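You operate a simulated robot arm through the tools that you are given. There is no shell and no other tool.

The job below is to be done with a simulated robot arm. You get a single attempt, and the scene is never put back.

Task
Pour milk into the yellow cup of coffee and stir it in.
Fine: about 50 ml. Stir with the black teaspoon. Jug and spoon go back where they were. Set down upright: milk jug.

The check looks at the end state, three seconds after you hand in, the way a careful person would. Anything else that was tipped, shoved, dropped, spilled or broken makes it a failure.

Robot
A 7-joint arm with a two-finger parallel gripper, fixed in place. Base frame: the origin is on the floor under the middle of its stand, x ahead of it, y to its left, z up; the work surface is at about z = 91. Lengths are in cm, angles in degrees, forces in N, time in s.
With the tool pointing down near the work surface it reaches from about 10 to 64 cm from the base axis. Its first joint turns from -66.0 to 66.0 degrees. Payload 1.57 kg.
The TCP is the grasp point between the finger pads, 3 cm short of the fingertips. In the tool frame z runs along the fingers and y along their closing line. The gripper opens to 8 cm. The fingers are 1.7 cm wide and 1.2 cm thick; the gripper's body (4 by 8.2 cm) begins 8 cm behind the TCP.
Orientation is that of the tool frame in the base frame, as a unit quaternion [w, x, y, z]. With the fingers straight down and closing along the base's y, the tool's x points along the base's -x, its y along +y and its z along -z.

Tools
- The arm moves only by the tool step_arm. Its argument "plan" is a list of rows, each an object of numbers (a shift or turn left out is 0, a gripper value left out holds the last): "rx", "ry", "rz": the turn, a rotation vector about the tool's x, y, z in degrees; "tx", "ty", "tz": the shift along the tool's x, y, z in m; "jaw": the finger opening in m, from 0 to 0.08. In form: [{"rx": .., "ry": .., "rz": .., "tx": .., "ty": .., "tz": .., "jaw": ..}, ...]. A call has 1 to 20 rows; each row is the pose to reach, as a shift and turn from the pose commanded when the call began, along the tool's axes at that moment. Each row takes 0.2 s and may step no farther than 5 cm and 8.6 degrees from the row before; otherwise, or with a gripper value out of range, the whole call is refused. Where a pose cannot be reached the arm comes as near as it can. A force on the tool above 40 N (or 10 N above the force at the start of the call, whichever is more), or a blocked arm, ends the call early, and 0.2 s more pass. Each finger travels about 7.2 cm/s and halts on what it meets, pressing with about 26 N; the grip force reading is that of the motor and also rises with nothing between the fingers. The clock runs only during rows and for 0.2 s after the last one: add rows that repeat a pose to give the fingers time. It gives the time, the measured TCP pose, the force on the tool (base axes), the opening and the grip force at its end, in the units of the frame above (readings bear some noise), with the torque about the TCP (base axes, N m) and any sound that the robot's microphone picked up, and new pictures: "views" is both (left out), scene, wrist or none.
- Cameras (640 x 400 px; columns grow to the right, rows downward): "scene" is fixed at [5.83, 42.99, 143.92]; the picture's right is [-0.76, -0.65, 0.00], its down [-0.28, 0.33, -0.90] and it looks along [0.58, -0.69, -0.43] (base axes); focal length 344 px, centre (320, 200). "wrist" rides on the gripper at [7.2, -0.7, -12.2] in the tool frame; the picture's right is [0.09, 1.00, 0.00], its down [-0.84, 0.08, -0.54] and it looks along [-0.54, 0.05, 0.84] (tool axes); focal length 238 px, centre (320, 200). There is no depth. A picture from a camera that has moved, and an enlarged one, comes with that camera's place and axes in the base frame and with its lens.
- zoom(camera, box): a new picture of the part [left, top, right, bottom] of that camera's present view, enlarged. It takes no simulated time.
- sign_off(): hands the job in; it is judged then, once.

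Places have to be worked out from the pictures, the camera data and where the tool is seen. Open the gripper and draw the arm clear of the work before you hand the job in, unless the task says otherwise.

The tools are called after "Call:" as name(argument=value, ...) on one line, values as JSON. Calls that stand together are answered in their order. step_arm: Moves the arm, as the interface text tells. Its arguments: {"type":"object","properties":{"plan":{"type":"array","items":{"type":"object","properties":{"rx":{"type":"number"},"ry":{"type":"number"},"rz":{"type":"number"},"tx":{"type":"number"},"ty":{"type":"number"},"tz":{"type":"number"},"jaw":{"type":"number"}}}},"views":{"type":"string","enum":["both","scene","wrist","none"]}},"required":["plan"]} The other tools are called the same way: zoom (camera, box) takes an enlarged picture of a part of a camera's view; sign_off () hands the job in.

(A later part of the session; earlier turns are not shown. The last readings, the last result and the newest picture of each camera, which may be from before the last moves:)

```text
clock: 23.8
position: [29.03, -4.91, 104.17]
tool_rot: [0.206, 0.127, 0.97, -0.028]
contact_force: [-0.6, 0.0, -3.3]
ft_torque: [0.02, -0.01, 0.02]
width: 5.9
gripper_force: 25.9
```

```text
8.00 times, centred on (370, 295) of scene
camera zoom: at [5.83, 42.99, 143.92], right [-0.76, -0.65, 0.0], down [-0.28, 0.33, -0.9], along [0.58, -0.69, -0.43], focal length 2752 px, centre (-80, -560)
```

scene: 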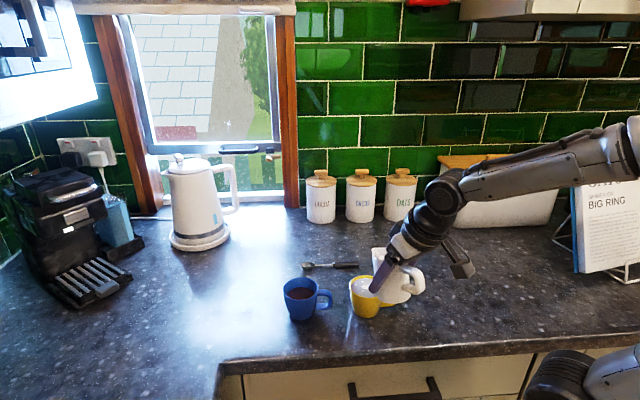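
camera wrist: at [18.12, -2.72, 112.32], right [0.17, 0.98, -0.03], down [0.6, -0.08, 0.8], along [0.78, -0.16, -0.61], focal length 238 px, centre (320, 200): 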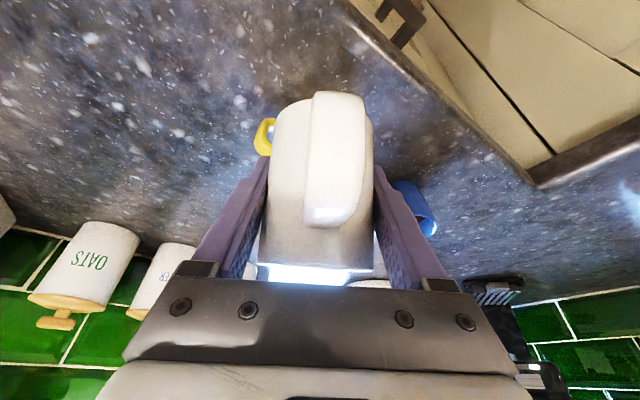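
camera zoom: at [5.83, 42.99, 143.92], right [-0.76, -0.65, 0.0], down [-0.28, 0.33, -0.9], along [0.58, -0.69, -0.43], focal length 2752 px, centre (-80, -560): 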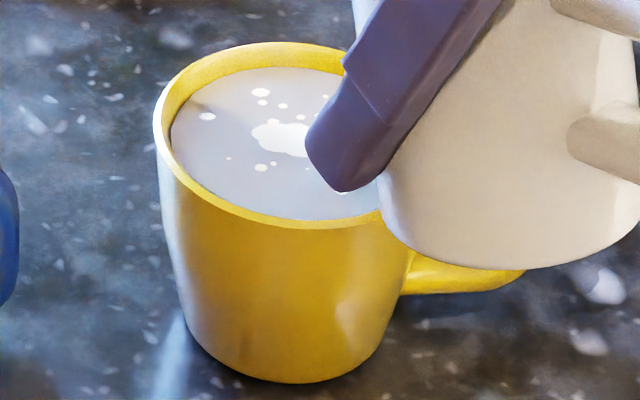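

The pour has stopped cleanly, with no drips on the counter and the cup level steady. I lift the jug up and back from the cup first.

Call:
step_arm(plan=[{"tx": 0.0, "tz": -0.008}, {"tx": 0.0007, "tz": -0.0179}, {"tx": 0.0013, "tz": -0.0313}, {"tx": 0.0018, "tz": -0.0402}, {"tx": 0.002, "tz": -0.0447}, {"tx": 0.002, "tz": -0.0447}], views="scene")

Call:
step_arm(plan=[{"tx": -0.0013, "ty": -0.0028, "tz": 0.0006, "rx": 0.16, "rz": 0.36}, {"tx": -0.0048, "ty": -0.0107, "tz": 0.0021, "rx": 0.61, "rz": 1.37}, {"tx": -0.0102, "ty": -0.0229, "tz": 0.0045, "rx": 1.3, "rz": 2.91}, {"tx": -0.0172, "ty": -0.0384, "tz": 0.0076, "rx": 2.18, "rz": 4.89}, {"tx": -0.0252, "ty": -0.0565, "tz": 0.0112, "rx": 3.2, "rz": 7.19}, {"tx": -0.0341, "ty": -0.0762, "tz": 0.0152, "rx": 4.32, "rz": 9.71}, {"tx": -0.0433, "ty": -0.0969, "tz": 0.0193, "rx": 5.49, "rz": 12.33}, {"tx": -0.0525, "ty": -0.1175, "tz": 0.0234, "rx": 6.66, "rz": 14.95}, {"tx": -0.0613, "ty": -0.1372, "tz": 0.0273, "rx": 7.78, "rz": 17.47}, {"tx": -0.0694, "ty": -0.1553, "tz": 0.0309, "rx": 8.8, "rz": 19.77}, {"tx": -0.0763, "ty": -0.1708, "tz": 0.034, "rx": 9.68, "rz": 21.75}, {"tx": -0.0817, "ty": -0.183, "tz": 0.0364, "rx": 10.37, "rz": 23.29}, {"tx": -0.0852, "ty": -0.1909, "tz": 0.0379, "rx": 10.82, "rz": 24.3}, {"tx": -0.0865, "ty": -0.1937, "tz": 0.0385, "rx": 10.98, "rz": 24.66}, {"tx": -0.0865, "ty": -0.1937, "tz": 0.0385, "rx": 10.98, "rz": 24.66}], views="both")

```text
clock: 25.2
position: [27.03, -4.49, 107.97]
tool_rot: [0.206, 0.127, 0.97, -0.026]
contact_force: [-0.6, 0.4, -2.3]
ft_torque: [-0.03, -0.02, 0.01]
width: 5.86
gripper_force: 26.0
```

scene: 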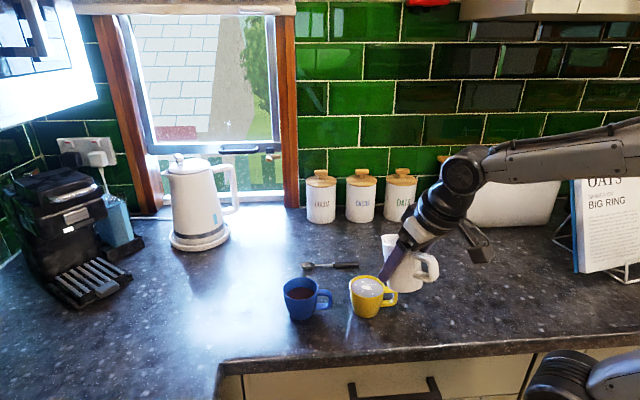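

```text
clock: 28.4
position: [31.1, -25.56, 108.05]
tool_rot: [0.194, 0.35, 0.913, -0.074]
contact_force: [-0.2, -1.5, -3.4]
ft_torque: [-0.05, -0.05, 0.0]
width: 5.89
gripper_force: 25.6
camera wrist: at [22.15, -18.36, 116.27], right [0.6, 0.8, -0.04], down [0.46, -0.31, 0.84], along [0.65, -0.52, -0.55], focal length 238 px, centre (320, 200)
```

scene: 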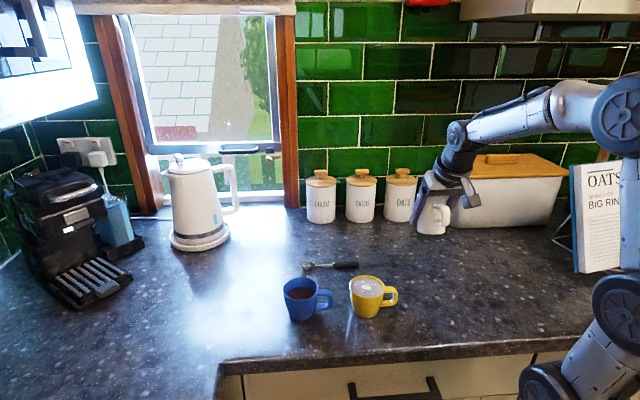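
wrist: 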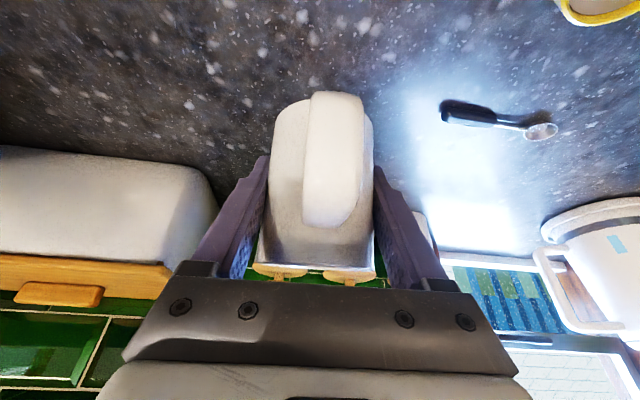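

The jug is back above its home spot, still tilted 16°. I bring it upright there and zoom on the now unobstructed cup to confirm the level.

Call:
step_arm(plan=[{"ry": -3}, {"ry": -7}, {"ry": -11}, {"ry": -14.5}, {"ry": -16}, {"ry": -16}], views="both")

Call:
zoom(camera="scene", box=[345, 270, 395, 320])

Call:
zoom(camera="scene", box=[390, 160, 490, 260])

```text
clock: 29.8
position: [31.09, -25.51, 108.07]
tool_rot: [0.319, 0.337, 0.877, -0.123]
contact_force: [0.1, 0.8, -2.3]
ft_torque: [-0.02, -0.06, -0.02]
width: 5.86
gripper_force: 25.9
camera wrist: at [20.78, -17.1, 112.73], right [0.61, 0.79, -0.06], down [0.27, -0.14, 0.95], along [0.74, -0.6, -0.3], focal length 238 px, centre (320, 200)
```

scene: 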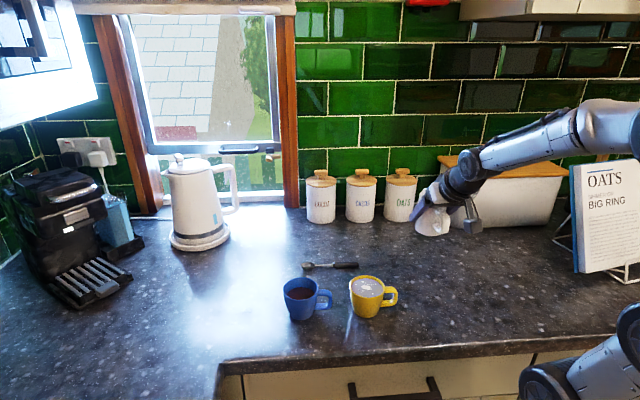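
wrist: 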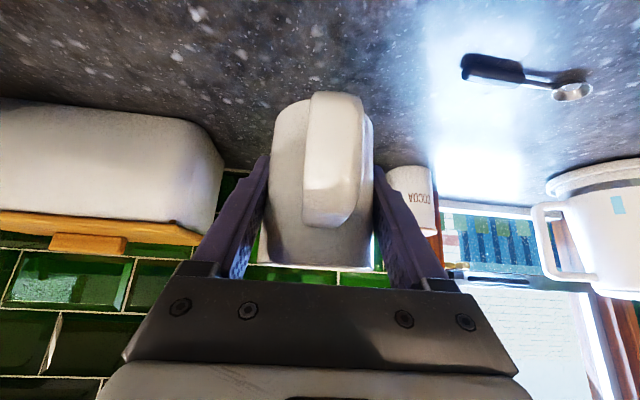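

```text
8.00 times, centred on (370, 295) of scene
camera zoom: at [5.83, 42.99, 143.92], right [-0.76, -0.65, 0.0], down [-0.28, 0.33, -0.9], along [0.58, -0.69, -0.43], focal length 2752 px, centre (-80, -560)
```

zoom: 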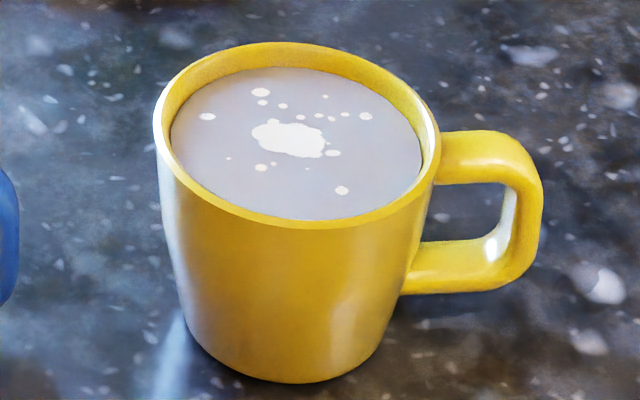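

```text
4.00 times, centred on (440, 210) of scene
camera zoom: at [5.83, 42.99, 143.92], right [-0.76, -0.65, 0.0], down [-0.28, 0.33, -0.9], along [0.58, -0.69, -0.43], focal length 1376 px, centre (-160, 160)
```

zoom: 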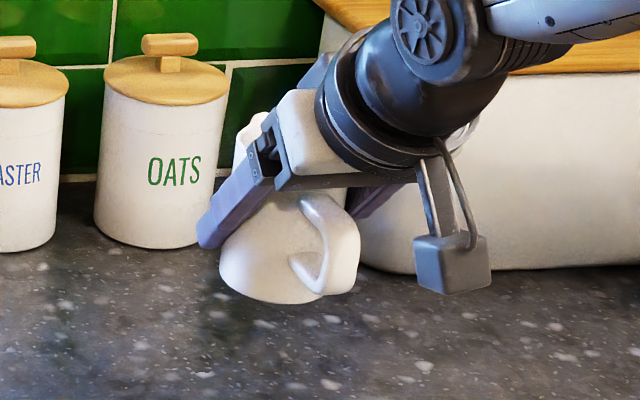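

The cup reads about 47–48 ml added, level and clean. I lower the jug straight down to just above its original spot.

Call:
step_arm(plan=[{"tx": 0.0023, "tz": 0.0027}, {"tx": 0.0086, "tz": 0.0102}, {"tx": 0.0178, "tz": 0.0212}, {"tx": 0.029, "tz": 0.0345}, {"tx": 0.0412, "tz": 0.049}, {"tx": 0.0533, "tz": 0.0635}, {"tx": 0.0645, "tz": 0.0768}, {"tx": 0.0737, "tz": 0.0878}, {"tx": 0.08, "tz": 0.0953}, {"tx": 0.0823, "tz": 0.098}, {"tx": 0.0823, "tz": 0.098}], views="both")

Call:
zoom(camera="scene", box=[390, 200, 480, 290])

```text
clock: 32.2
position: [31.2, -25.65, 95.25]
tool_rot: [0.32, 0.337, 0.877, -0.122]
contact_force: [0.3, 0.5, -3.2]
ft_torque: [-0.04, -0.04, -0.02]
width: 5.89
gripper_force: 25.8
camera wrist: at [20.87, -17.14, 99.94], right [0.61, 0.79, -0.06], down [0.27, -0.14, 0.95], along [0.74, -0.6, -0.3], focal length 238 px, centre (320, 200)
```

scene: 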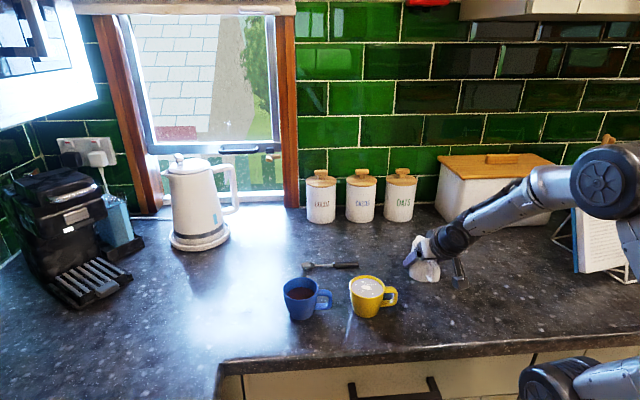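
wrist: 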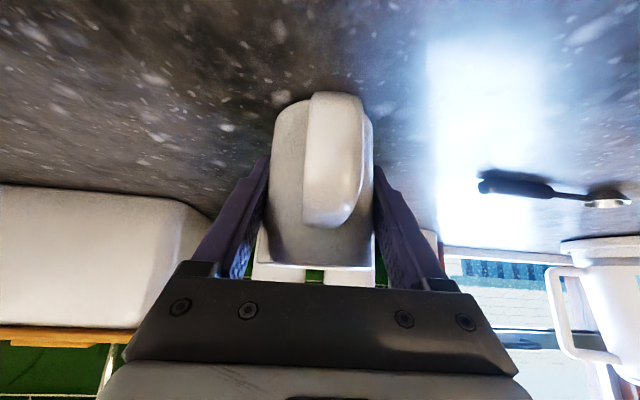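

```text
4.44 times, centred on (435, 245) of scene
camera zoom: at [5.83, 42.99, 143.92], right [-0.76, -0.65, 0.0], down [-0.28, 0.33, -0.9], along [0.58, -0.69, -0.43], focal length 1529 px, centre (-191, 0)
```

zoom: 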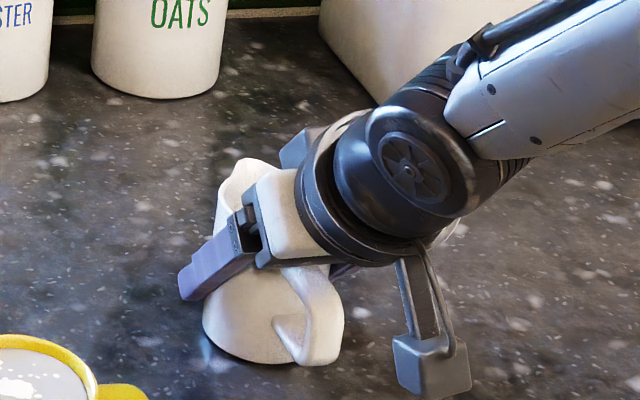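

The jug is about 2 mm above the counter and still carrying about 3 N. I lower it the last bit in fine steps and watch the load go.

Call:
step_arm(plan=[{"tx": 0.0005, "tz": 0.0006}, {"tx": 0.0009, "tz": 0.0011}, {"tx": 0.0012, "tz": 0.0014}, {"tx": 0.0013, "tz": 0.0016}, {"tx": 0.0013, "tz": 0.0016}], views="none")

```text
clock: 33.4
position: [31.25, -25.49, 95.25]
tool_rot: [0.322, 0.336, 0.877, -0.123]
contact_force: [-4.1, 2.9, 15.4]
ft_torque: [0.27, 0.44, -0.01]
width: 5.87
gripper_force: 26.0
```

It touched down about 2 mm early (15 N), so the jug settled slightly in the grip. I ease up about 1.5 mm to take the pressure off before releasing.

Call:
step_arm(plan=[{"tx": -0.0006, "tz": -0.0008}, {"tx": -0.0009, "tz": -0.0011}, {"tx": -0.0009, "tz": -0.0011}], views="both")

Call:
zoom(camera="scene", box=[390, 200, 480, 290])

Call:
zoom(camera="wrist", box=[220, 60, 420, 260])

```text
clock: 34.2
position: [31.24, -25.4, 95.29]
tool_rot: [0.32, 0.337, 0.877, -0.123]
contact_force: [2.6, -3.5, 7.6]
ft_torque: [-0.38, -0.21, 0.02]
width: 5.84
gripper_force: 26.4
camera wrist: at [20.88, -17.14, 99.87], right [0.61, 0.79, -0.06], down [0.27, -0.14, 0.95], along [0.74, -0.6, -0.29], focal length 238 px, centre (320, 200)
```

scene: 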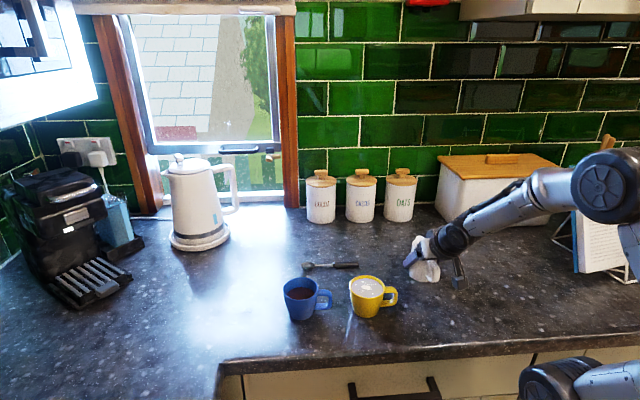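
wrist: 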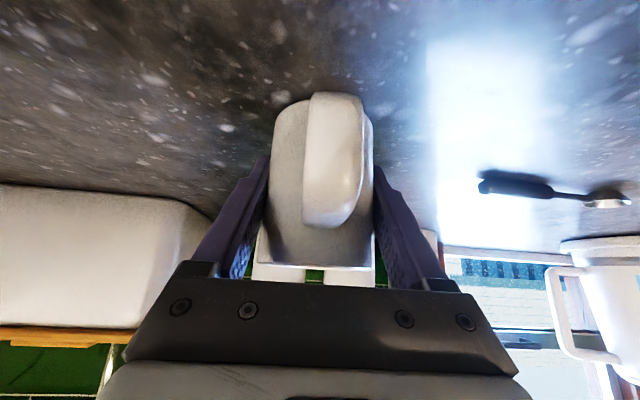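

```text
4.44 times, centred on (435, 245) of scene
camera zoom: at [5.83, 42.99, 143.92], right [-0.76, -0.65, 0.0], down [-0.28, 0.33, -0.9], along [0.58, -0.69, -0.43], focal length 1529 px, centre (-191, 0)
```

zoom: 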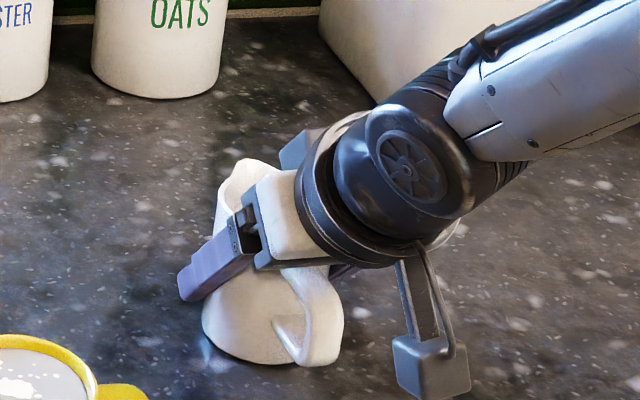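

```text
2.00 times, centred on (320, 160) of wrist
camera zoom: at [20.88, -17.14, 99.87], right [0.61, 0.79, -0.06], down [0.27, -0.14, 0.95], along [0.74, -0.6, -0.29], focal length 477 px, centre (320, 280)
```

zoom: 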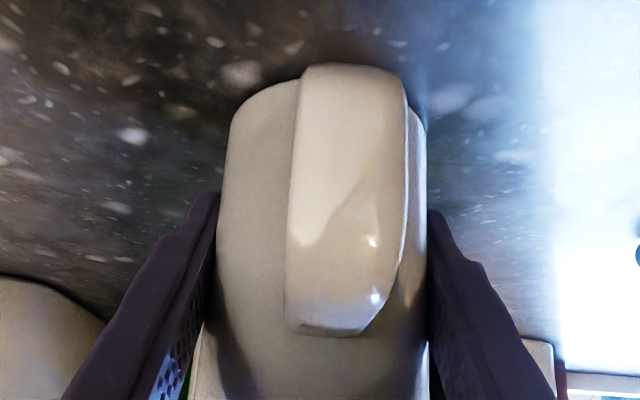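

There is still about 8 N of push on it. I raise a touch more to reach near-zero load before opening.

Call:
step_arm(plan=[{"tx": -0.0003, "tz": -0.0004}, {"tx": -0.0005, "tz": -0.0006}, {"tx": -0.0005, "tz": -0.0006}], views="none")

```text
clock: 35.0
position: [31.28, -25.44, 95.18]
tool_rot: [0.319, 0.337, 0.877, -0.122]
contact_force: [5.0, 0.0, 5.7]
ft_torque: [-0.18, -0.33, 0.04]
width: 5.89
gripper_force: 26.1
```

Call:
step_arm(plan=[{"tx": -0.0004, "tz": -0.0004}, {"tx": -0.0006, "tz": -0.0007}, {"tx": -0.0006, "tz": -0.0007}], views="both")

Call:
zoom(camera="scene", box=[400, 230, 460, 290])

```text
clock: 35.8
position: [31.23, -25.57, 95.17]
tool_rot: [0.318, 0.337, 0.878, -0.121]
contact_force: [1.5, 0.2, 1.3]
ft_torque: [-0.06, -0.13, 0.03]
width: 5.89
gripper_force: 26.0
camera wrist: at [20.8, -17.13, 99.96], right [0.61, 0.79, -0.06], down [0.27, -0.14, 0.95], along [0.74, -0.6, -0.3], focal length 238 px, centre (320, 200)
```

scene: 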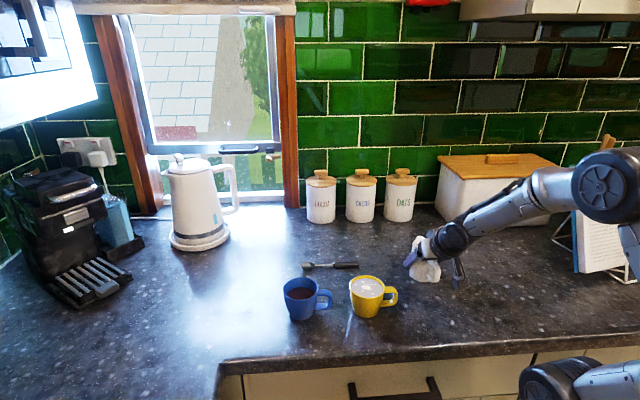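
wrist: 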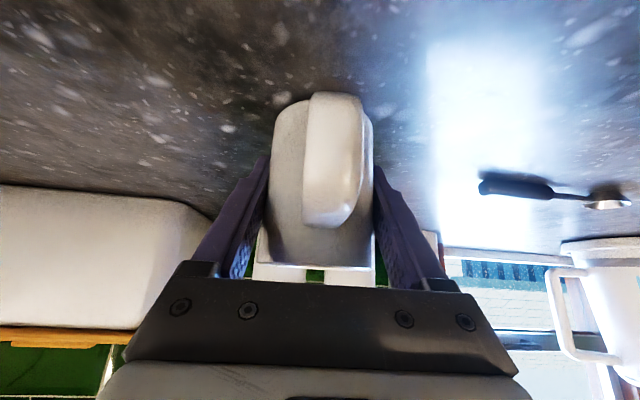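

```text
6.67 times, centred on (430, 260) of scene
camera zoom: at [5.83, 42.99, 143.92], right [-0.76, -0.65, 0.0], down [-0.28, 0.33, -0.9], along [0.58, -0.69, -0.43], focal length 2293 px, centre (-413, -200)
```

zoom: 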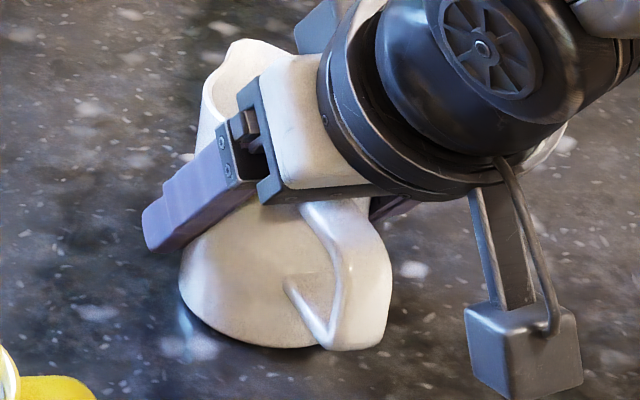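

The load is near zero and the jug rests on the counter. I open the jaw and hold.

Call:
step_arm(plan=[{"jaw": 0.062}, {"jaw": 0.07}, {"jaw": 0.08}, {"jaw": 0.08}, {"jaw": 0.08}], views="both")

Call:
zoom(camera="wrist", box=[200, 60, 440, 260])

```text
clock: 37.0
position: [31.24, -25.48, 95.37]
tool_rot: [0.319, 0.337, 0.877, -0.123]
contact_force: [0.1, 0.0, 0.3]
ft_torque: [0.02, -0.01, -0.01]
width: 8.0
gripper_force: 0.1
camera wrist: at [20.86, -17.16, 100.04], right [0.61, 0.79, -0.06], down [0.27, -0.14, 0.95], along [0.74, -0.6, -0.3], focal length 238 px, centre (320, 200)
```

scene: 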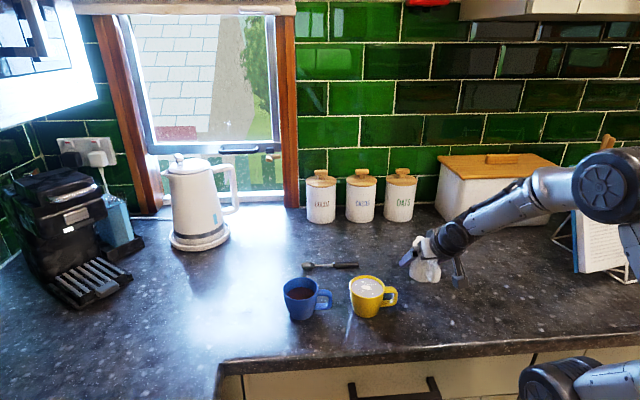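
wrist: 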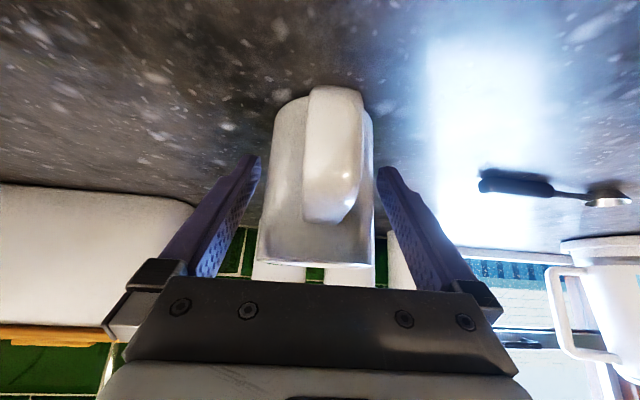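

```text
2.00 times, centred on (320, 160) of wrist
camera zoom: at [20.86, -17.16, 100.04], right [0.61, 0.79, -0.06], down [0.27, -0.14, 0.95], along [0.74, -0.6, -0.3], focal length 477 px, centre (320, 280)
```

zoom: 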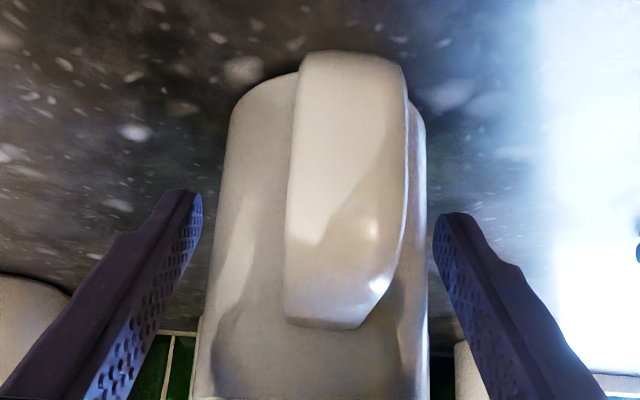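

The jug is released and standing, centred between the open fingers. I back out along the tool axis the way I came.

Call:
step_arm(plan=[{"tz": -0.008}, {"tz": -0.02}, {"tz": -0.04}, {"tz": -0.065}, {"tz": -0.095}, {"tz": -0.125}, {"tz": -0.15}, {"tz": -0.16}, {"tz": -0.16}], views="both")

Call:
zoom(camera="scene", box=[270, 220, 450, 332])

Call:
zoom(camera="scene", box=[395, 225, 455, 290])

```text
clock: 39.0
position: [23.75, -18.55, 107.67]
tool_rot: [0.319, 0.336, 0.877, -0.122]
contact_force: [0.1, -0.2, -0.1]
ft_torque: [0.04, 0.0, 0.03]
width: 7.98
gripper_force: 0.0
camera wrist: at [13.25, -10.19, 112.33], right [0.61, 0.79, -0.06], down [0.27, -0.14, 0.95], along [0.74, -0.6, -0.3], focal length 238 px, centre (320, 200)
```

scene: 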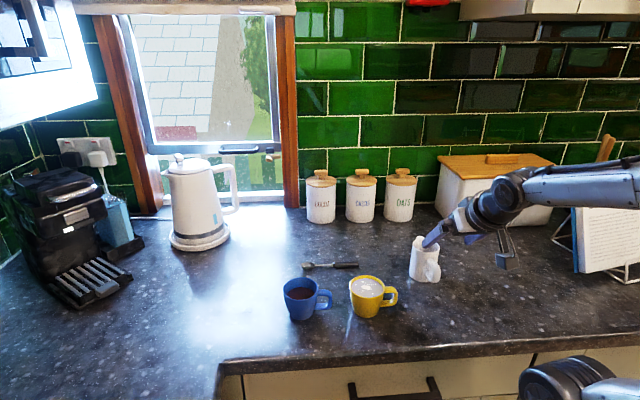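
wrist: 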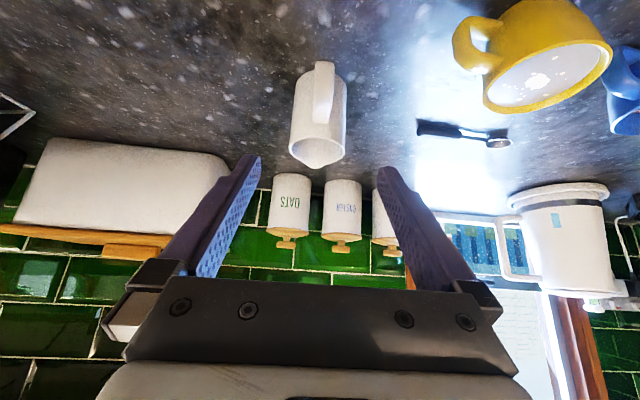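

```text
3.56 times, centred on (360, 276) of scene
camera zoom: at [5.83, 42.99, 143.92], right [-0.76, -0.65, 0.0], down [-0.28, 0.33, -0.9], along [0.58, -0.69, -0.43], focal length 1223 px, centre (178, -70)
```

zoom: 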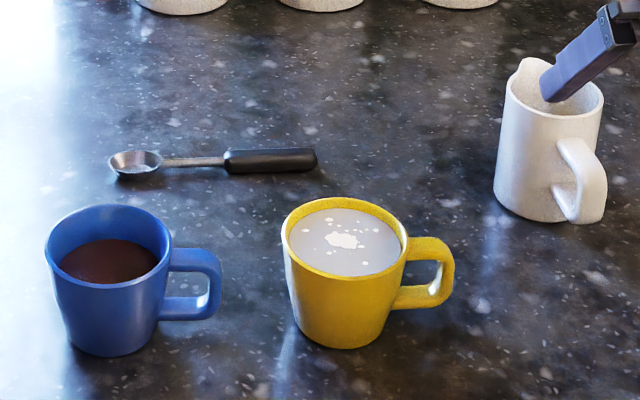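

```text
6.15 times, centred on (425, 258) of scene
camera zoom: at [5.83, 42.99, 143.92], right [-0.76, -0.65, 0.0], down [-0.28, 0.33, -0.9], along [0.58, -0.69, -0.43], focal length 2117 px, centre (-326, -154)
```

zoom: 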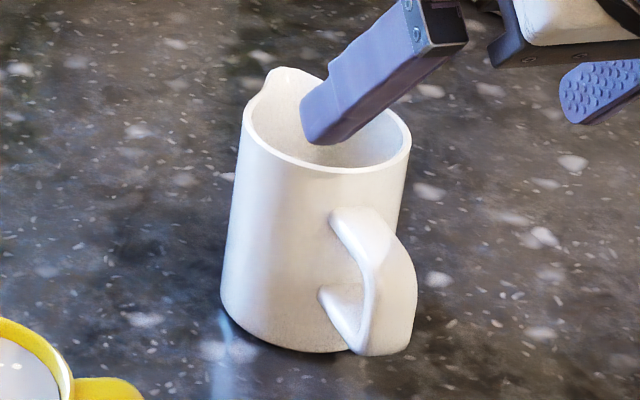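

The jug stands upright within about 2 mm of its original place. Next is the spoon: I straighten the tool while rising clear of the jug.

Call:
step_arm(plan=[{"ry": 8, "tx": -0.0154, "tz": -0.0184}, {"ry": 16, "tx": -0.0308, "tz": -0.0368}, {"ry": 24, "tx": -0.0462, "tz": -0.0552}, {"ry": 32, "tx": -0.0617, "tz": -0.0736}, {"ry": 40, "tx": -0.0771, "tz": -0.0919}, {"ry": 40, "tx": -0.0771, "tz": -0.0919}], views="wrist")

Call:
zoom(camera="wrist", box=[240, 80, 440, 220])

Call:
zoom(camera="scene", box=[395, 225, 455, 290])

```text
clock: 40.4
position: [23.72, -18.59, 119.45]
tool_rot: [-0.001, 0.359, 0.933, 0.001]
contact_force: [-0.1, -0.9, -0.2]
ft_torque: [0.0, -0.02, -0.03]
width: 8.02
gripper_force: 0.0
camera wrist: at [17.84, -14.35, 131.67], right [0.6, 0.8, 0.0], down [0.67, -0.5, 0.54], along [0.43, -0.32, -0.84], focal length 238 px, centre (320, 200)
```

wrist: 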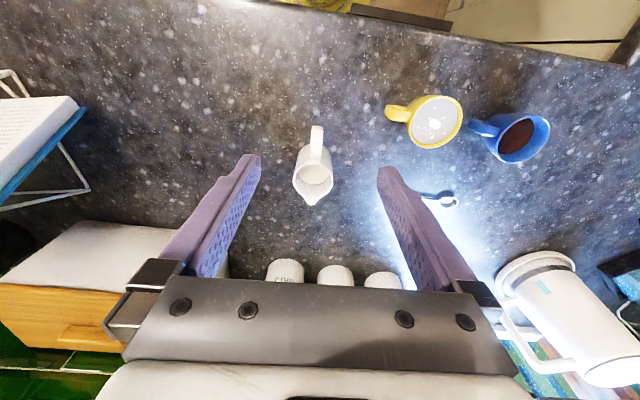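

```text
2.86 times, centred on (340, 150) of wrist
camera zoom: at [17.84, -14.35, 131.67], right [0.6, 0.8, 0.0], down [0.67, -0.5, 0.54], along [0.43, -0.32, -0.84], focal length 681 px, centre (263, 343)
```

zoom: 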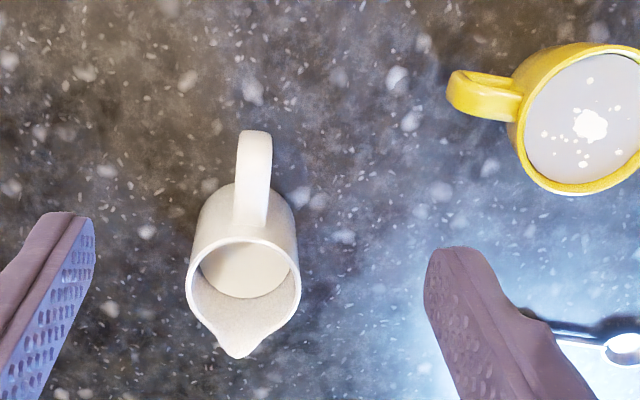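

```text
6.15 times, centred on (425, 258) of scene
camera zoom: at [5.83, 42.99, 143.92], right [-0.76, -0.65, 0.0], down [-0.28, 0.33, -0.9], along [0.58, -0.69, -0.43], focal length 2117 px, centre (-326, -154)
```

zoom: 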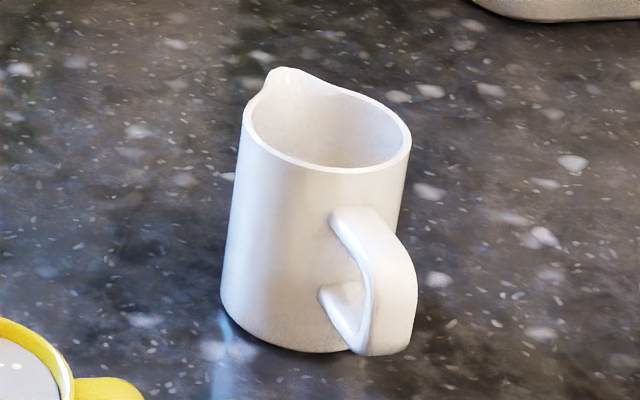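

The jug is confirmed upright and in place. I swing the tool to line up with the spoon (x axis toward its handle end) and move above it for a close look.

Call:
step_arm(plan=[{"rz": -4, "tx": -0.006, "ty": 0.005, "tz": 0.003}, {"rz": -12, "tx": -0.02, "ty": 0.017, "tz": 0.01}, {"rz": -20.4, "tx": -0.036, "ty": 0.03, "tz": 0.018}, {"rz": -28.8, "tx": -0.052, "ty": 0.044, "tz": 0.026}, {"rz": -37.2, "tx": -0.068, "ty": 0.057, "tz": 0.034}, {"rz": -45.6, "tx": -0.084, "ty": 0.071, "tz": 0.042}, {"rz": -54, "tx": -0.1, "ty": 0.084, "tz": 0.05}, {"rz": -62.4, "tx": -0.116, "ty": 0.098, "tz": 0.058}, {"rz": -70.8, "tx": -0.132, "ty": 0.111, "tz": 0.066}, {"rz": -79, "tx": -0.143, "ty": 0.121, "tz": 0.072}, {"rz": -83.5, "tx": -0.149, "ty": 0.126, "tz": 0.075}, {"rz": -83.5, "tx": -0.149, "ty": 0.126, "tz": 0.075}], views="both")

Call:
zoom(camera="wrist", box=[240, 60, 400, 160])

```text
clock: 43.0
position: [43.12, -19.38, 112.05]
tool_rot: [0.0, -0.356, 0.935, 0.0]
contact_force: [0.9, -0.7, 0.0]
ft_torque: [0.01, 0.02, 0.0]
width: 7.99
gripper_force: 0.0
camera wrist: at [38.18, -24.61, 124.24], right [-0.73, 0.68, 0.0], down [0.57, 0.61, 0.54], along [0.37, 0.4, -0.84], focal length 238 px, centre (320, 200)
```

scene: 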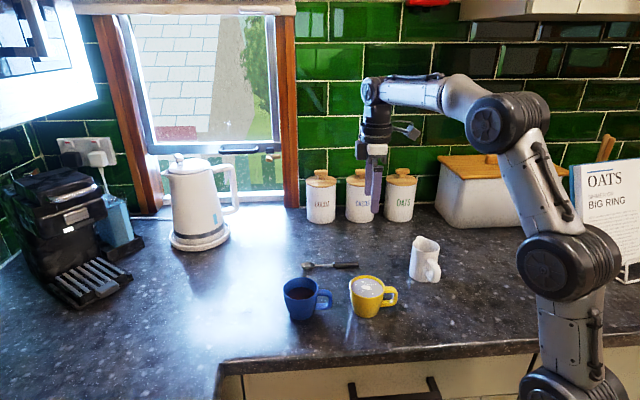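
wrist: 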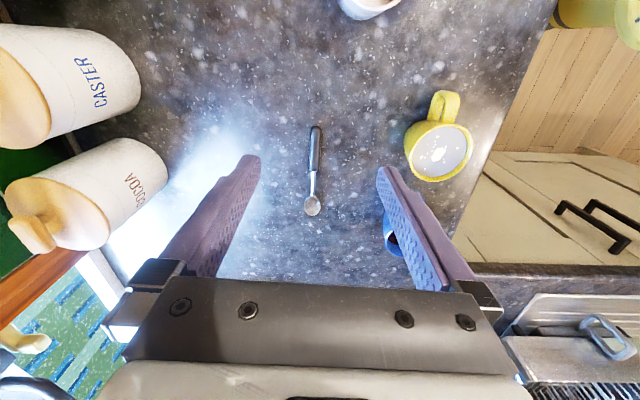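

```text
4.00 times, centred on (320, 110) of wrist
camera zoom: at [38.18, -24.61, 124.24], right [-0.73, 0.68, 0.0], down [0.57, 0.61, 0.54], along [0.37, 0.4, -0.84], focal length 953 px, centre (320, 560)
```

zoom: 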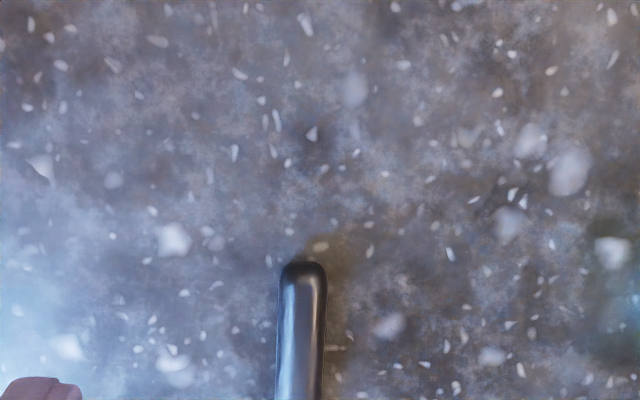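

The spoon is almost aligned with the tool. I zoom closer for an exact fix on its position and direction.

Call:
zoom(camera="wrist", box=[240, 120, 400, 220])

Call:
zoom(camera="scene", box=[295, 245, 365, 285])

```text
4.00 times, centred on (320, 170) of wrist
camera zoom: at [38.18, -24.61, 124.24], right [-0.73, 0.68, 0.0], down [0.57, 0.61, 0.54], along [0.37, 0.4, -0.84], focal length 953 px, centre (320, 320)
```

zoom: 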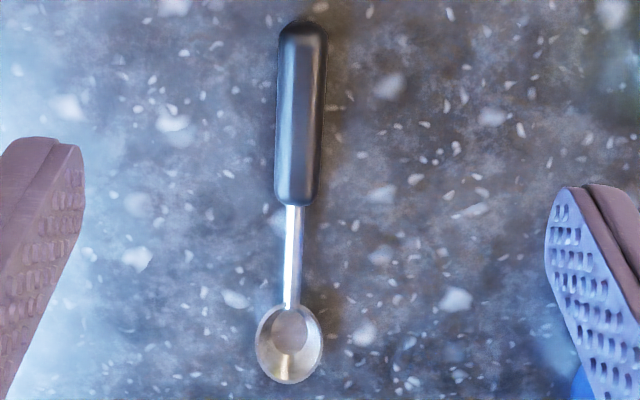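

```text
9.14 times, centred on (330, 265) of scene
camera zoom: at [5.83, 42.99, 143.92], right [-0.76, -0.65, 0.0], down [-0.28, 0.33, -0.9], along [0.58, -0.69, -0.43], focal length 3145 px, centre (229, -394)
```

zoom: 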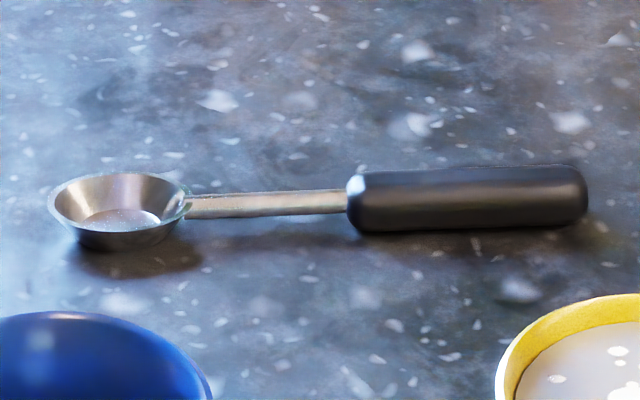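

The spoon's handle is about 1.7 cm thick and 6.7 cm long, running from about (44.6, -18.4) along azimuth 44° to the bowl near (54, -9.4). Before grasping I rehearse the stirring pose in the air, with the tool tipped 40° past vertical above the cup, to confirm the arm reaches it.

Call:
step_arm(plan=[{"ry": 3, "tx": 0.0003, "ty": 0.011, "tz": -0.006}, {"ry": 9, "tx": 0.001, "ty": 0.033, "tz": -0.018}, {"ry": 16, "tx": 0.0018, "ty": 0.06, "tz": -0.03}, {"ry": 23, "tx": 0.0026, "ty": 0.088, "tz": -0.042}, {"ry": 30, "tx": 0.0034, "ty": 0.115, "tz": -0.052}, {"ry": 36.5, "tx": 0.004, "ty": 0.14, "tz": -0.058}, {"ry": 40, "tx": 0.0044, "ty": 0.1513, "tz": -0.06}, {"ry": 40, "tx": 0.0044, "ty": 0.1513, "tz": -0.06}, {"ry": 40, "tx": 0.0044, "ty": 0.1513, "tz": -0.06}], views="both")

```text
clock: 45.0
position: [32.86, -8.09, 118.17]
tool_rot: [-0.32, -0.333, 0.879, -0.121]
contact_force: [0.7, -0.7, -0.7]
ft_torque: [0.01, 0.0, 0.0]
width: 8.01
gripper_force: 0.1
camera wrist: at [34.88, -7.0, 132.11], right [-0.71, 0.7, 0.06], down [0.69, 0.71, -0.12], along [-0.13, -0.05, -0.99], focal length 238 px, centre (320, 200)
```

scene: 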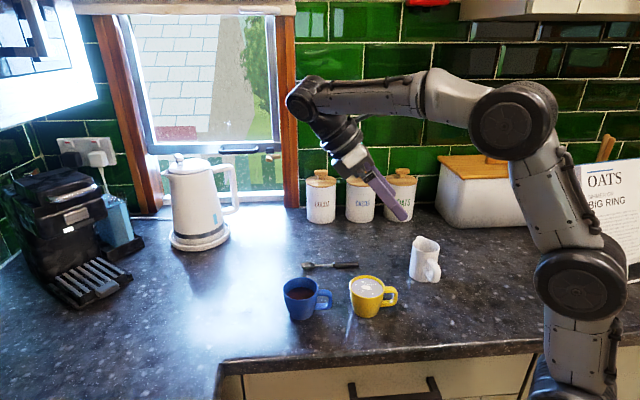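
wrist: 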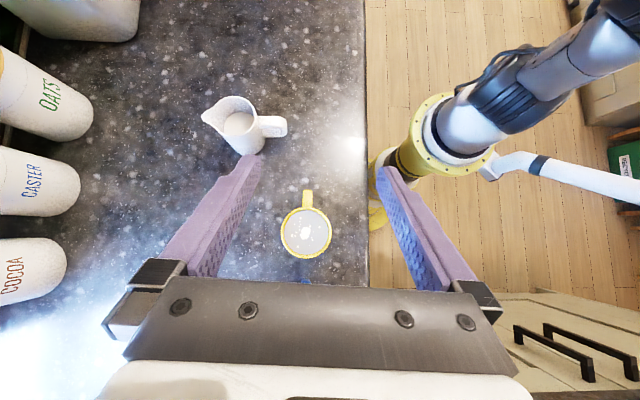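

The arm reaches this pose exactly, and the camera now looks straight down on the cup. I zoom in to pin down the cup centre and the jug's milk level.

Call:
zoom(camera="wrist", box=[260, 180, 360, 280])

Call:
zoom(camera="wrist", box=[190, 80, 300, 170])

```text
4.00 times, centred on (310, 230) of wrist
camera zoom: at [34.88, -7.0, 132.11], right [-0.71, 0.7, 0.06], down [0.69, 0.71, -0.12], along [-0.13, -0.05, -0.99], focal length 953 px, centre (360, 80)
```

zoom: 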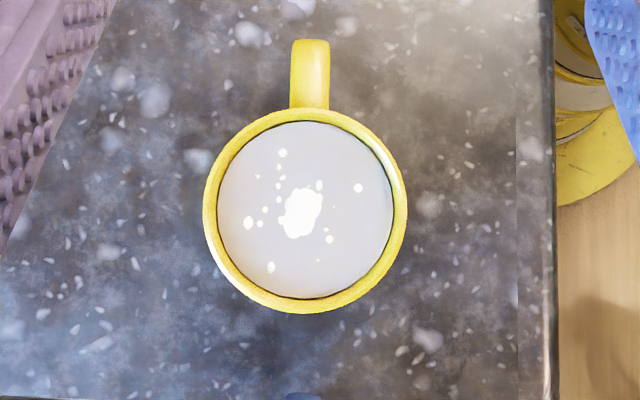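

```text
4.44 times, centred on (245, 125) of wrist
camera zoom: at [34.88, -7.0, 132.11], right [-0.71, 0.7, 0.06], down [0.69, 0.71, -0.12], along [-0.13, -0.05, -0.99], focal length 1059 px, centre (653, 533)
```

zoom: 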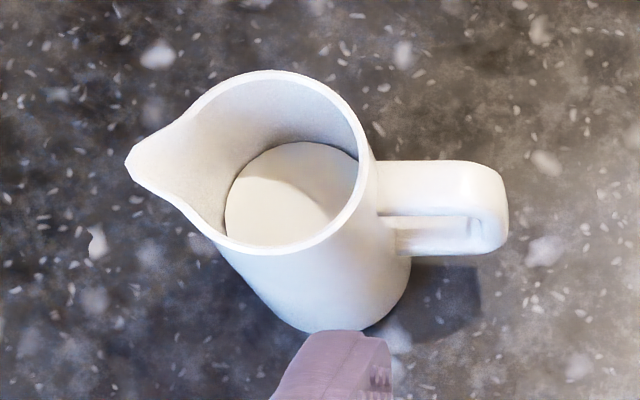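

The stirring pose works and the cup centre is near (35, -6.6). I go back to the spoon: the tool leans 20° forward over the spoon handle at a safe height.

Call:
step_arm(plan=[{"ry": -4, "tx": -0.005, "ty": -0.01, "tz": 0.002}, {"ry": -12, "tx": -0.015, "ty": -0.028, "tz": 0.006}, {"ry": -20, "tx": -0.027, "ty": -0.05, "tz": 0.011}, {"ry": -28, "tx": -0.039, "ty": -0.072, "tz": 0.016}, {"ry": -36, "tx": -0.051, "ty": -0.094, "tz": 0.021}, {"ry": -44, "tx": -0.063, "ty": -0.116, "tz": 0.026}, {"ry": -52, "tx": -0.074, "ty": -0.136, "tz": 0.031}, {"ry": -58, "tx": -0.081, "ty": -0.148, "tz": 0.034}, {"ry": -60, "tx": -0.0832, "ty": -0.1523, "tz": 0.0346}, {"ry": -60, "tx": -0.0832, "ty": -0.1523, "tz": 0.0346}], views="both")

Call:
zoom(camera="wrist", box=[240, 80, 400, 200])

```text
clock: 47.2
position: [45.78, -16.91, 110.14]
tool_rot: [0.163, -0.349, 0.921, 0.062]
contact_force: [0.8, -0.6, 0.2]
ft_torque: [0.02, 0.0, -0.02]
width: 7.99
gripper_force: 0.1
camera wrist: at [38.15, -24.7, 119.12], right [-0.72, 0.69, -0.03], down [0.4, 0.46, 0.8], along [0.56, 0.56, -0.6], focal length 238 px, centre (320, 200)
```

scene: 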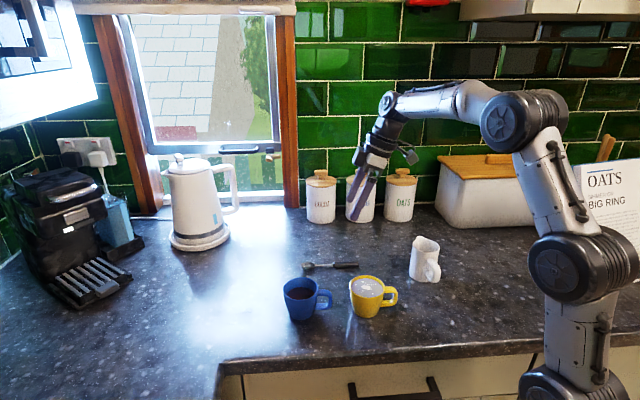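
wrist: 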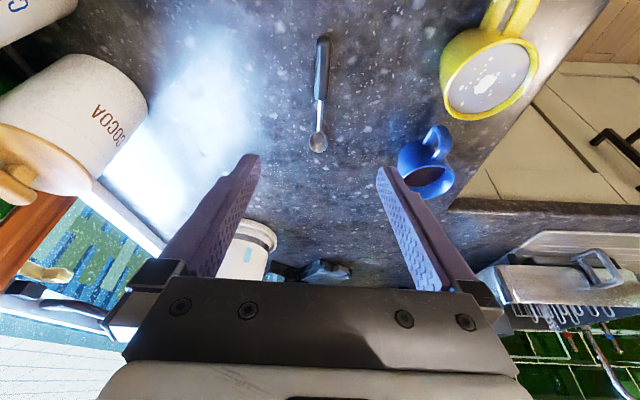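

```text
3.33 times, centred on (320, 140) of wrist
camera zoom: at [38.15, -24.7, 119.12], right [-0.72, 0.69, -0.03], down [0.4, 0.46, 0.8], along [0.56, 0.56, -0.6], focal length 794 px, centre (320, 400)
```

zoom: 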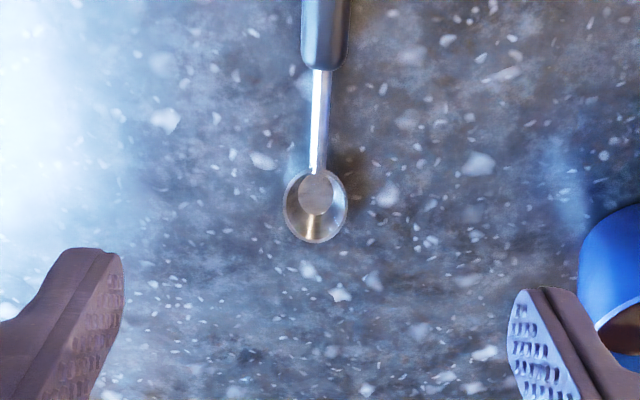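

The spoon line is at azimuth 44°. I correct the yaw by 2.5° and descend to about 5 cm above the grasp height to check the alignment.

Call:
step_arm(plan=[{"rx": -0.2, "rz": -0.5, "tx": 0.006, "tz": 0.0165}, {"rx": -0.5, "rz": -1.3, "tx": 0.014, "tz": 0.0385}, {"rx": -0.75, "rz": -2.1, "tx": 0.023, "tz": 0.063}, {"rx": -0.855, "rz": -2.35, "tx": 0.03, "tz": 0.083}, {"rx": -0.855, "rz": -2.35, "tx": 0.0342, "tz": 0.094}, {"rx": -0.855, "rz": -2.35, "tx": 0.0342, "tz": 0.094}], views="both")

Call:
zoom(camera="wrist", box=[220, 40, 420, 200])

Call:
zoom(camera="scene", box=[290, 190, 410, 290])

```text
clock: 48.6
position: [45.99, -16.86, 100.09]
tool_rot: [0.161, -0.369, 0.913, 0.065]
contact_force: [0.2, -0.3, 0.1]
ft_torque: [0.04, 0.0, 0.0]
width: 8.01
gripper_force: 0.0
camera wrist: at [38.54, -24.97, 109.1], right [-0.75, 0.66, -0.03], down [0.38, 0.47, 0.8], along [0.54, 0.59, -0.6], focal length 238 px, centre (320, 200)
```

scene: 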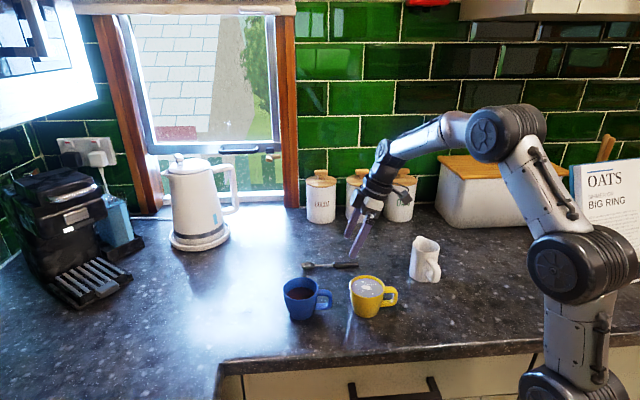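
wrist: 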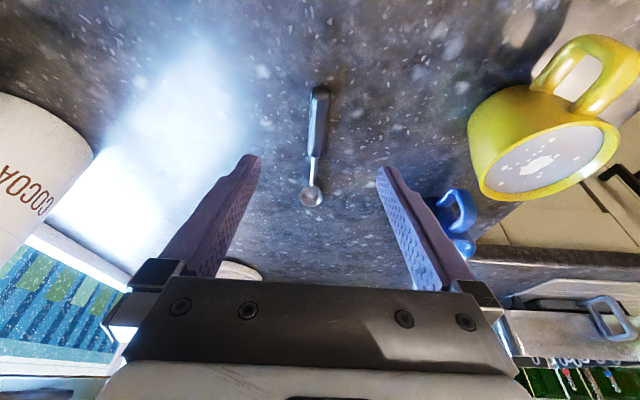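

```text
2.50 times, centred on (320, 120) of wrist
camera zoom: at [38.54, -24.97, 109.1], right [-0.75, 0.66, -0.03], down [0.38, 0.47, 0.8], along [0.54, 0.59, -0.6], focal length 596 px, centre (320, 400)
```

zoom: 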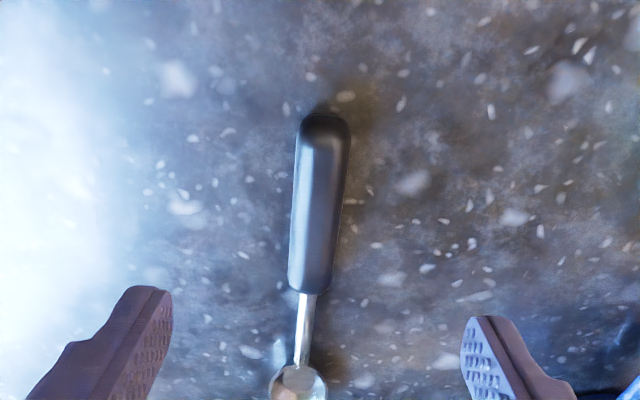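

```text
4.00 times, centred on (350, 240) of scene
camera zoom: at [5.83, 42.99, 143.92], right [-0.76, -0.65, 0.0], down [-0.28, 0.33, -0.9], along [0.58, -0.69, -0.43], focal length 1376 px, centre (200, 40)
```

zoom: 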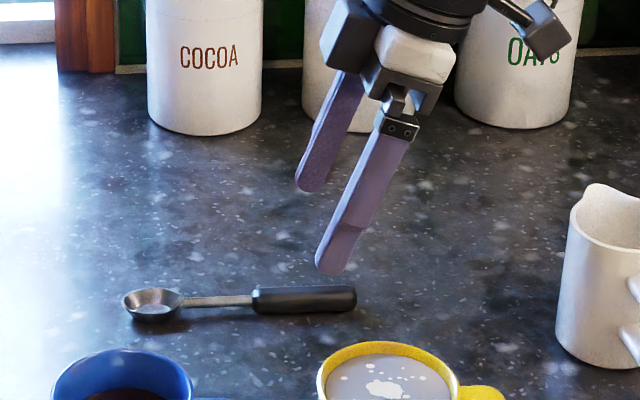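

The yaw now matches at 44°, but the spoon sits about 3 mm to the tool's -y side. I shift by that amount and descend to just above grasp height.

Call:
step_arm(plan=[{"ty": -0.0033, "tx": 0.004, "tz": 0.011}, {"ty": -0.0033, "tx": 0.009, "tz": 0.0247}, {"ty": -0.0033, "tx": 0.013, "tz": 0.0357}, {"ty": -0.0033, "tx": 0.016, "tz": 0.044}, {"ty": -0.0033, "tx": 0.0174, "tz": 0.0479}, {"ty": -0.0033, "tx": 0.0174, "tz": 0.0479}], views="both")

Call:
zoom(camera="wrist", box=[220, 100, 420, 240])

Call:
zoom(camera="scene", box=[300, 220, 380, 280])

```text
clock: 50.0
position: [46.15, -17.07, 95.03]
tool_rot: [0.161, -0.369, 0.913, 0.065]
contact_force: [0.3, 0.6, 0.1]
ft_torque: [0.0, 0.0, -0.01]
width: 8.01
gripper_force: 0.1
camera wrist: at [38.81, -25.15, 104.03], right [-0.75, 0.66, -0.03], down [0.38, 0.47, 0.8], along [0.54, 0.59, -0.61], focal length 238 px, centre (320, 200)
```

scene: 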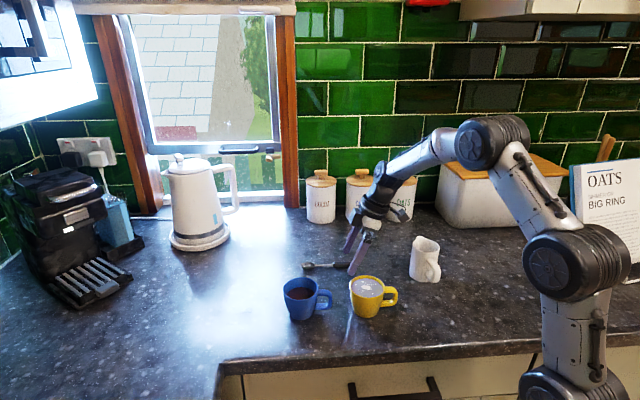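
wrist: 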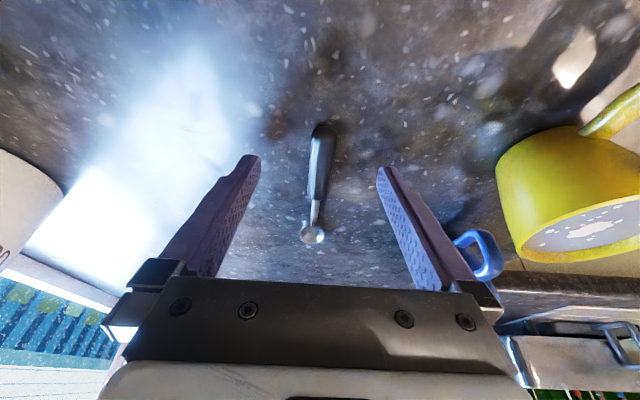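

```text
2.86 times, centred on (320, 170) of wrist
camera zoom: at [38.81, -25.15, 104.03], right [-0.75, 0.66, -0.03], down [0.38, 0.47, 0.8], along [0.54, 0.59, -0.61], focal length 681 px, centre (320, 286)
```

zoom: 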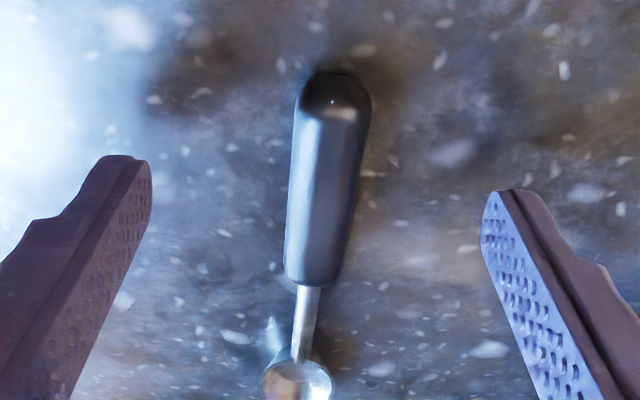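

```text
6.67 times, centred on (340, 250) of scene
camera zoom: at [5.83, 42.99, 143.92], right [-0.76, -0.65, 0.0], down [-0.28, 0.33, -0.9], along [0.58, -0.69, -0.43], focal length 2293 px, centre (187, -133)
```

zoom: 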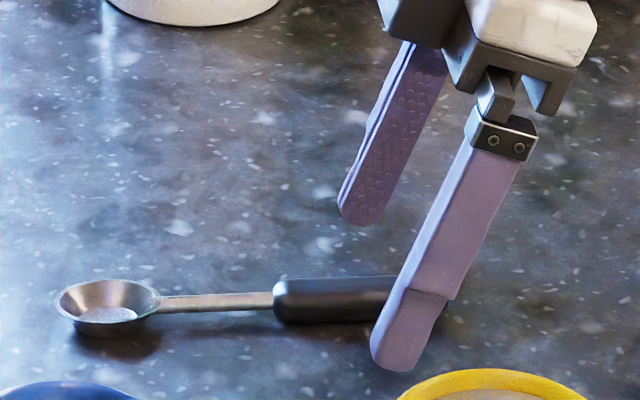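

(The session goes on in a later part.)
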